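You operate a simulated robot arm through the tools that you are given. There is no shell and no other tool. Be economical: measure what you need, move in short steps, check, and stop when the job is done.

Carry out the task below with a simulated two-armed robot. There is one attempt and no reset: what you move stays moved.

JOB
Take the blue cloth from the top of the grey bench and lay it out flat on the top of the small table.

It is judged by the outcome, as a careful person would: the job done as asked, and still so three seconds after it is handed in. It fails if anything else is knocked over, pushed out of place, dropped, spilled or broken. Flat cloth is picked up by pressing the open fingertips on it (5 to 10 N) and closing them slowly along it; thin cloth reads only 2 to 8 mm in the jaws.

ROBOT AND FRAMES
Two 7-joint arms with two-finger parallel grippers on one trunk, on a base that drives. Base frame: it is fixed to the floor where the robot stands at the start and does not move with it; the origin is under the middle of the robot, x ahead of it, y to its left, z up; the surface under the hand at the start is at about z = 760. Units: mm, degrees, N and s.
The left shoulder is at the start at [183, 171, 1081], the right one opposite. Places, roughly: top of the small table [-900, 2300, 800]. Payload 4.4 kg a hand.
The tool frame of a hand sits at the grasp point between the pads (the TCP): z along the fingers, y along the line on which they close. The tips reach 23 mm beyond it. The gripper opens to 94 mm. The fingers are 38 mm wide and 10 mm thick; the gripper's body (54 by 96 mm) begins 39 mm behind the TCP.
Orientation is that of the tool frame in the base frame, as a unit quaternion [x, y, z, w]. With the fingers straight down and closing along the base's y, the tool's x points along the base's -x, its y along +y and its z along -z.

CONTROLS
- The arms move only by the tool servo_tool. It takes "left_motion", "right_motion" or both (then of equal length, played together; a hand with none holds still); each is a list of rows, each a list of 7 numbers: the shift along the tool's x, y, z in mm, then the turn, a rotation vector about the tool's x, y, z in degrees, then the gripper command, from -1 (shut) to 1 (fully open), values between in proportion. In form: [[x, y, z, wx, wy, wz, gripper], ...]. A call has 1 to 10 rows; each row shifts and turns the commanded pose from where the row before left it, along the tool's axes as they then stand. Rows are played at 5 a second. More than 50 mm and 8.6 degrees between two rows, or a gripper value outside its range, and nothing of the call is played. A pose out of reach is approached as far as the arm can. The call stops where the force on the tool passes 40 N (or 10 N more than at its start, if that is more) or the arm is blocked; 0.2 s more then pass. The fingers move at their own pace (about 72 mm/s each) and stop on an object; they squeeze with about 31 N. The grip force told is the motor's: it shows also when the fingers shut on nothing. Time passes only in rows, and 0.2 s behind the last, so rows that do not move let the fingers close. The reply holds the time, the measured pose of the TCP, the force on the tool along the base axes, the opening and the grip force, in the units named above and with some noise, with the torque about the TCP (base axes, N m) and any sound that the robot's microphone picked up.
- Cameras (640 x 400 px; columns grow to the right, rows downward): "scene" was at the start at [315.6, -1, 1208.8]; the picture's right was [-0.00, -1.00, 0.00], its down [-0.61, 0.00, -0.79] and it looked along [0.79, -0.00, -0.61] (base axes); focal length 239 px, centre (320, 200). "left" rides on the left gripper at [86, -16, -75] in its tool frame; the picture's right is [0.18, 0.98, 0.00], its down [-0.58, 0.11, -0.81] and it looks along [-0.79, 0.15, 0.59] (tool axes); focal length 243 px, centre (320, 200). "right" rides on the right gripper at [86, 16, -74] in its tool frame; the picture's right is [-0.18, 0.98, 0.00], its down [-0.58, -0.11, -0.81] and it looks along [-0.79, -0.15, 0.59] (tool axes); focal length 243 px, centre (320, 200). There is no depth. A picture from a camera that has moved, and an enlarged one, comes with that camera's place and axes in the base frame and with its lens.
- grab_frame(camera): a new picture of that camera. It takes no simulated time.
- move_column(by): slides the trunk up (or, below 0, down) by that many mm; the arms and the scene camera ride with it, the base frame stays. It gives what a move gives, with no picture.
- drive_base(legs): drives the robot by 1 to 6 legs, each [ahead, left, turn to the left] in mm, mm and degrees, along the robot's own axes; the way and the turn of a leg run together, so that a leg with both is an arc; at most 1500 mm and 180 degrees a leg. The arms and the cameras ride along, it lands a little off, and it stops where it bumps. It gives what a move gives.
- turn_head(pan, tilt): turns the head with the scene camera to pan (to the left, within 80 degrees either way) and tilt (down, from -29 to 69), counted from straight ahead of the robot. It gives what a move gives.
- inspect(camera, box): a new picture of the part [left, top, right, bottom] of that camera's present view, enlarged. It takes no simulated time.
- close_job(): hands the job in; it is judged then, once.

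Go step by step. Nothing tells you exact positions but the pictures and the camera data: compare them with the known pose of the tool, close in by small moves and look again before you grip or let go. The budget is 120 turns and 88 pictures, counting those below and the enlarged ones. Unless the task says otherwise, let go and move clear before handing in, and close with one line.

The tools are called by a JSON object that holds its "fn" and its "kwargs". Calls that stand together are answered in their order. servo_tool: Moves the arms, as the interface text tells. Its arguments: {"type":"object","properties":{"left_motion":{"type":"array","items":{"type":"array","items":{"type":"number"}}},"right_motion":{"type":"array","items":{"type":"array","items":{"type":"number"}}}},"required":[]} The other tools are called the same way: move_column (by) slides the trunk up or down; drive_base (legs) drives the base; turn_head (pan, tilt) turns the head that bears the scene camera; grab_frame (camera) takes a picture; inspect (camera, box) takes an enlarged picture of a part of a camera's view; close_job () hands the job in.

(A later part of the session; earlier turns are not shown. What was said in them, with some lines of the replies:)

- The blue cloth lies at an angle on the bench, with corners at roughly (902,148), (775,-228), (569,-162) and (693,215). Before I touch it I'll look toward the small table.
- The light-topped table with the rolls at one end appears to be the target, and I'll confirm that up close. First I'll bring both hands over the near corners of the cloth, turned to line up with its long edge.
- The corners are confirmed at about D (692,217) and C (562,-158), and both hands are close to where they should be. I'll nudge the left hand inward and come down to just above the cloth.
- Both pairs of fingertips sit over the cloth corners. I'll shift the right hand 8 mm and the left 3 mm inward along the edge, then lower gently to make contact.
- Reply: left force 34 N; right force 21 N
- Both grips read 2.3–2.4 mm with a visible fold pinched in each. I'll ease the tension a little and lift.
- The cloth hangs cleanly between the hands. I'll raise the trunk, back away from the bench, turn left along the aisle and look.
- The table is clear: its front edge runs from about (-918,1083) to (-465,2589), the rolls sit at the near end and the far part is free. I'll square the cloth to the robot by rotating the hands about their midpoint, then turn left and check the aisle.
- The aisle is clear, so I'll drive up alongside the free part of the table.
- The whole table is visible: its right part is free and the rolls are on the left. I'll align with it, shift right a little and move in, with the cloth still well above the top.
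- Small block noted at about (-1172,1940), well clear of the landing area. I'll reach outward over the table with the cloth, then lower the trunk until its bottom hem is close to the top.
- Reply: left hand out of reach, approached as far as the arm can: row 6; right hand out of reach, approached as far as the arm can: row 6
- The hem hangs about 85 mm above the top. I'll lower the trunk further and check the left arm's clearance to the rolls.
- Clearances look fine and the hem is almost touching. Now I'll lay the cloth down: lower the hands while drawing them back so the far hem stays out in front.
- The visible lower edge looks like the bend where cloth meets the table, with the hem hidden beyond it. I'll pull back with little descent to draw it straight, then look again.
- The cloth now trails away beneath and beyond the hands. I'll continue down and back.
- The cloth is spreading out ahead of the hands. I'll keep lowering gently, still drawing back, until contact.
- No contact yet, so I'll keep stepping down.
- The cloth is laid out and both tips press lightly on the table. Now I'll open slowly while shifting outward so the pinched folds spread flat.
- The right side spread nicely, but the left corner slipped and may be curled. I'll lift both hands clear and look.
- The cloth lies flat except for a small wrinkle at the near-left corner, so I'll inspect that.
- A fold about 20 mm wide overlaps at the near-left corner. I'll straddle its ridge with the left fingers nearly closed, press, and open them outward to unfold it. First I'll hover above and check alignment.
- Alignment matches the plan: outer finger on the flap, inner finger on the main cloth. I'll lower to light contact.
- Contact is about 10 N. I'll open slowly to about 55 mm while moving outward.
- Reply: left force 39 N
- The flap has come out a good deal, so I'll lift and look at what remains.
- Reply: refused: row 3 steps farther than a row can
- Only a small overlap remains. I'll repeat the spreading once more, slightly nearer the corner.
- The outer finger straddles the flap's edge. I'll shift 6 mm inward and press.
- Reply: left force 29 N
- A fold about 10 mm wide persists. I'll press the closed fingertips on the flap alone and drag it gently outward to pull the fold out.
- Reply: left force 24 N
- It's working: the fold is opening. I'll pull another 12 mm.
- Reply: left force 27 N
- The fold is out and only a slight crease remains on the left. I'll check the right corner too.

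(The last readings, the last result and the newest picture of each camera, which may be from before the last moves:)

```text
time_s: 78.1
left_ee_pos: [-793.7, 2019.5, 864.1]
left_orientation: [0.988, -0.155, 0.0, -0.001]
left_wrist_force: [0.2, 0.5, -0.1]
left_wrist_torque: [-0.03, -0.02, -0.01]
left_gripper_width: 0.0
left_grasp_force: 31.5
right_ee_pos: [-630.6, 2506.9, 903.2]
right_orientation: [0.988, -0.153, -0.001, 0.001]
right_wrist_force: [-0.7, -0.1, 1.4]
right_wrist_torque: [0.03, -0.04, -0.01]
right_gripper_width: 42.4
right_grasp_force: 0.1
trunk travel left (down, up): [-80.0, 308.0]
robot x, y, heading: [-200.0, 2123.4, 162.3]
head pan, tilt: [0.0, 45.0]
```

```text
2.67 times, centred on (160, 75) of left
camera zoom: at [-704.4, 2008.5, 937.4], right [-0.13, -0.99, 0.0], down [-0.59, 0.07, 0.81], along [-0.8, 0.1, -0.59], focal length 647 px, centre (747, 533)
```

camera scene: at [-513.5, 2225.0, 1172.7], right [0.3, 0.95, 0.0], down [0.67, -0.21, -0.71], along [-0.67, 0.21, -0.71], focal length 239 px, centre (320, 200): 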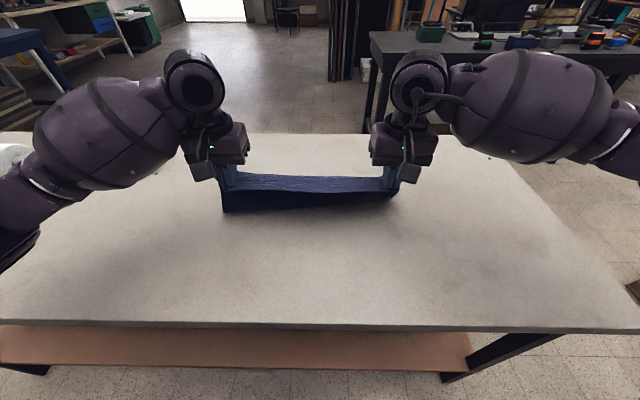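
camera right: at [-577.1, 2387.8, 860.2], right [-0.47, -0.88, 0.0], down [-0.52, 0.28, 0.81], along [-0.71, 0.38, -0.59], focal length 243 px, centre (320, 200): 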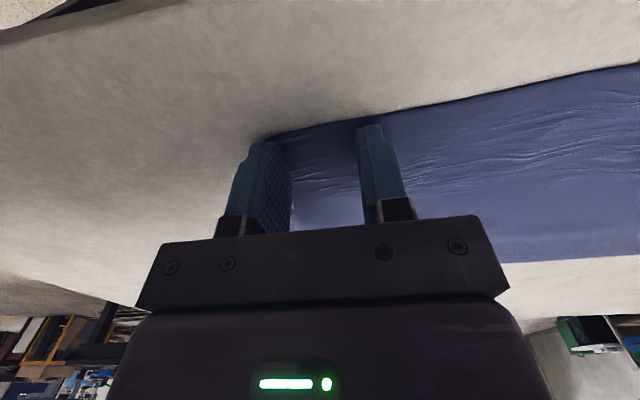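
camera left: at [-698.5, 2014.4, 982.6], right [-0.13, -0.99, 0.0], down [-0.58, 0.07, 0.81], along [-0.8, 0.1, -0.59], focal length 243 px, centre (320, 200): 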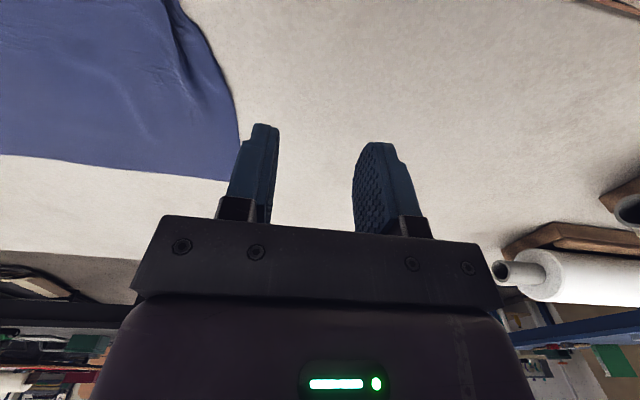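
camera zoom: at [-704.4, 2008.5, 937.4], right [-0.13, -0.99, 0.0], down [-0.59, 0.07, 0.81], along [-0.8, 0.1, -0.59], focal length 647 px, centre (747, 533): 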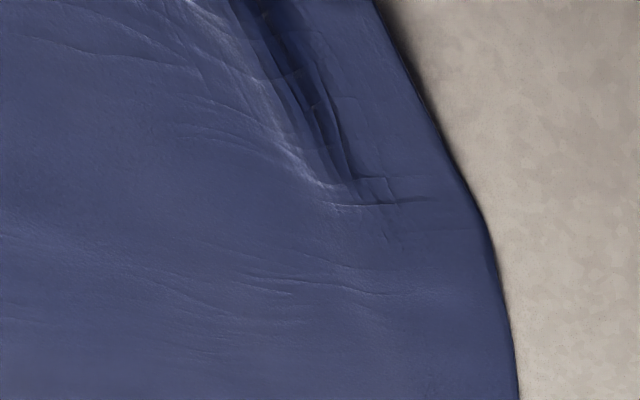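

A small tug on the slightly raised right corner will flatten that side as well.

{"fn": "servo_tool", "kwargs": {"right_motion": [[-10, 37, 0, 0, 0, 0, -1], [0, 37, 0, 0, 0, 0, -1], [0, 0, 45, 0, 0, 0, -1], [0, 0, 45, 0, 0, 0, -1], [0, 0, 22, 0, 0, 0, -1], [0, 0, 3, 0, 0, 0, -1]]}}

{"fn": "inspect", "kwargs": {"camera": "right", "box": [200, 60, 440, 240]}}

```text
time_s: 79.5
left_ee_pos: [-795.2, 2021.2, 863.9]
left_orientation: [0.988, -0.154, 0.001, -0.001]
left_wrist_force: [0.0, -0.4, 0.2]
left_wrist_torque: [-0.05, -0.03, 0.0]
left_gripper_width: 0.0
left_grasp_force: 31.1
right_ee_pos: [-659.5, 2439.5, 789.1]
right_orientation: [0.988, -0.153, 0.0, 0.001]
right_wrist_force: [-0.7, 0.3, -0.9]
right_wrist_torque: [0.05, 0.01, 0.02]
right_gripper_width: 0.0
right_grasp_force: 30.7
trunk travel left (down, up): [-80.0, 308.0]
robot x, y, heading: [-202.0, 2126.4, 162.4]
head pan, tilt: [0.0, 45.0]
```

```text
2.22 times, centred on (320, 150) of right
camera zoom: at [-582.8, 2398.5, 863.8], right [-0.47, -0.88, 0.0], down [-0.52, 0.28, 0.81], along [-0.71, 0.38, -0.59], focal length 539 px, centre (320, 311)
```

zoom: 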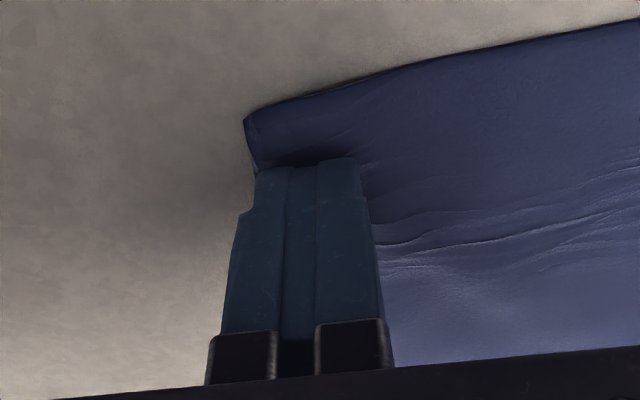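

{"fn": "servo_tool", "kwargs": {"right_motion": [[0, 0, 2, 0, 0, 0, -1], [0, 0, 2, 0, 0, 0, -1], [0, 0, 1, 0, 0, 0, -1]]}}

```text
time_s: 80.3
left_ee_pos: [-793.9, 2020.4, 862.0]
left_orientation: [0.988, -0.154, 0.0, -0.001]
left_wrist_force: [-0.5, -1.1, 0.9]
left_wrist_torque: [-0.02, -0.03, 0.0]
left_gripper_width: 0.0
left_grasp_force: 30.8
right_ee_pos: [-661.3, 2438.6, 785.3]
right_orientation: [0.988, -0.153, -0.001, 0.0]
right_wrist_force: [0.6, 0.6, 4.9]
right_wrist_torque: [0.07, -0.05, -0.01]
right_gripper_width: 0.0
right_grasp_force: 31.1
trunk travel left (down, up): [-80.0, 308.0]
robot x, y, heading: [-199.5, 2122.5, 162.4]
head pan, tilt: [0.0, 45.0]
```

{"fn": "servo_tool", "kwargs": {"right_motion": [[0, 0, 0.7, 0, 0, 0, -1], [0, -3, 0, 0, 0, 0, -1], [0, -3, 0, 0, 0, 0, -1], [0, -3, 0, 0, 0, 0, -1], [0, -3, 0, 0, 0, 0, -1], [0, 0, -10, 0, 0, 0, -1], [0, 0, -40, 0, 0, 0, -1], [0, 0, -40, 0, 0, 0, -1], [0, -40, 0, 0, 0, 0, -1], [0, -40, 0, 0, 0, 0, -1]]}}

{"fn": "inspect", "kwargs": {"camera": "scene", "box": [160, 120, 480, 320]}}

{"fn": "inspect", "kwargs": {"camera": "scene", "box": [200, 210, 300, 300]}}

```text
time_s: 82.5
left_ee_pos: [-793.0, 2021.8, 862.3]
left_orientation: [0.988, -0.154, 0.0, 0.001]
left_wrist_force: [0.7, -0.8, 0.1]
left_wrist_torque: [0.03, 0.01, -0.02]
left_gripper_width: 0.0
left_grasp_force: 30.8
right_ee_pos: [-633.8, 2529.5, 872.5]
right_orientation: [0.988, -0.152, -0.001, 0.001]
right_wrist_force: [0.3, -0.3, 0.5]
right_wrist_torque: [0.02, -0.01, 0.0]
right_gripper_width: 0.3
right_grasp_force: 31.1
trunk travel left (down, up): [-80.0, 308.0]
robot x, y, heading: [-200.0, 2127.1, 162.3]
head pan, tilt: [0.0, 45.0]
```

```text
2.00 times, centred on (320, 220) of scene
camera zoom: at [-512.8, 2225.1, 1172.9], right [0.3, 0.95, 0.0], down [0.67, -0.21, -0.71], along [-0.67, 0.21, -0.71], focal length 477 px, centre (320, 160)
```

zoom: 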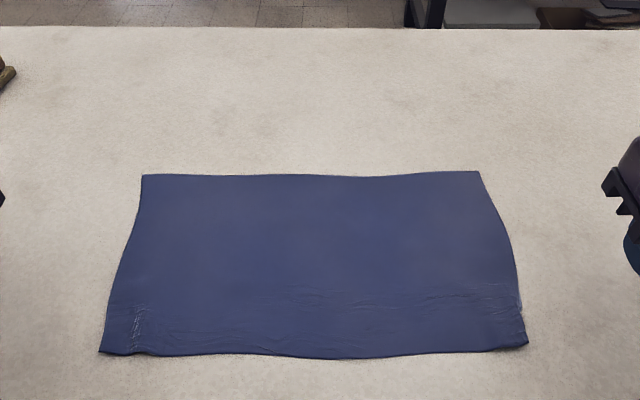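

```text
4.44 times, centred on (250, 255) of scene
camera zoom: at [-512.8, 2225.1, 1172.9], right [0.3, 0.95, 0.0], down [0.67, -0.21, -0.71], along [-0.67, 0.21, -0.71], focal length 1060 px, centre (631, -44)
```

zoom: 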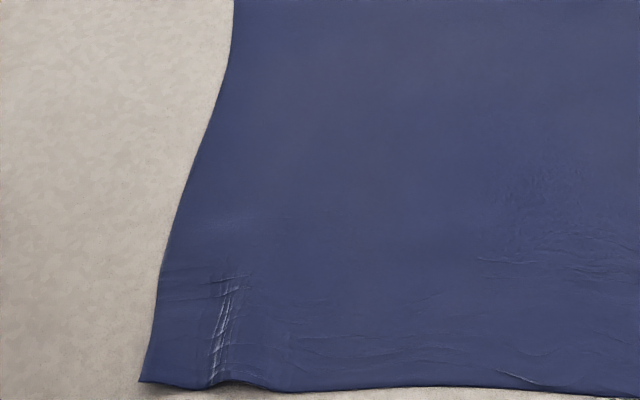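

The cloth is fully spread and flat, all of it on the table. I'll raise both hands well clear and do a final check.

{"fn": "servo_tool", "kwargs": {"left_motion": [[0, 0, -45, 0, 0, 0, -1], [0, 0, -45, 0, 0, 0, -1], [0, 0, -45, 0, 0, 0, 0]], "right_motion": [[0, 0, -45, 0, 0, 0, -1], [0, 0, -45, 0, 0, 0, -1], [0, 0, -45, 0, 0, 0, 0]]}}

{"fn": "drive_base", "kwargs": {"legs": [[-350, 0, 0]]}}

{"fn": "grab_frame", "kwargs": {"camera": "scene"}}

```text
time_s: 83.3
left_ee_pos: [-792.9, 2022.3, 996.7]
left_orientation: [0.988, -0.155, -0.001, -0.001]
left_wrist_force: [-0.2, -1.3, -0.1]
left_wrist_torque: [0.0, -0.01, -0.01]
left_gripper_width: 47.1
left_grasp_force: 0.1
right_ee_pos: [-630.7, 2528.2, 1009.8]
right_orientation: [0.988, -0.154, 0.0, 0.0]
right_wrist_force: [-0.8, 0.0, 0.3]
right_wrist_torque: [0.01, 0.01, -0.02]
right_gripper_width: 47.0
right_grasp_force: 0.1
trunk travel left (down, up): [-80.0, 308.0]
robot x, y, heading: [-200.3, 2123.8, 162.4]
head pan, tilt: [0.0, 45.0]
```

```text
time_s: 85.5
left_ee_pos: [-475.9, 1923.4, 994.5]
left_orientation: [0.988, -0.156, 0.0, 0.0]
left_wrist_force: [-0.5, -0.1, 0.0]
left_wrist_torque: [0.01, 0.01, -0.03]
left_gripper_width: 47.0
left_grasp_force: 0.0
right_ee_pos: [-310.5, 2428.7, 1009.0]
right_orientation: [0.988, -0.156, 0.0, 0.001]
right_wrist_force: [0.1, -0.1, -0.2]
right_wrist_torque: [0.0, 0.03, 0.04]
right_gripper_width: 47.1
right_grasp_force: 0.1
trunk travel left (down, up): [-80.0, 308.0]
robot x, y, heading: [121.3, 2021.5, 162.0]
head pan, tilt: [0.0, 45.0]
```

```text
27 pictures are left
camera scene: at [-193.7, 2124.0, 1172.8], right [0.31, 0.95, 0.0], down [0.67, -0.22, -0.71], along [-0.67, 0.22, -0.71], focal length 239 px, centre (320, 200)
```

scene: 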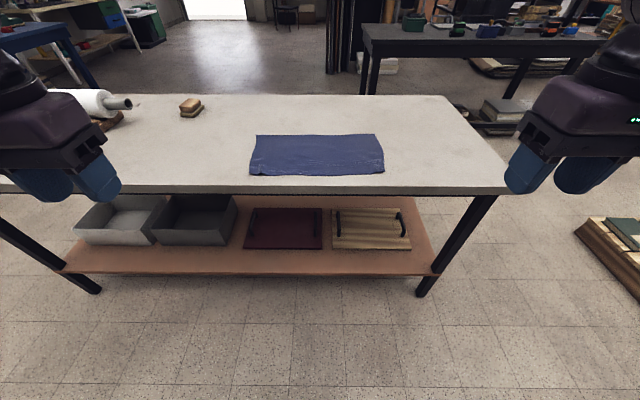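

The cloth lies flat on the table, the block and rolls look undisturbed, and the robot is clear. I'm handing the job in.

{"fn": "close_job", "kwargs": {}}

```text
The job is handed in.
```

The blue cloth is off the grey bench and spread flat on the small table, with only a slight crease at its near-left corner; nothing else was seen to move.
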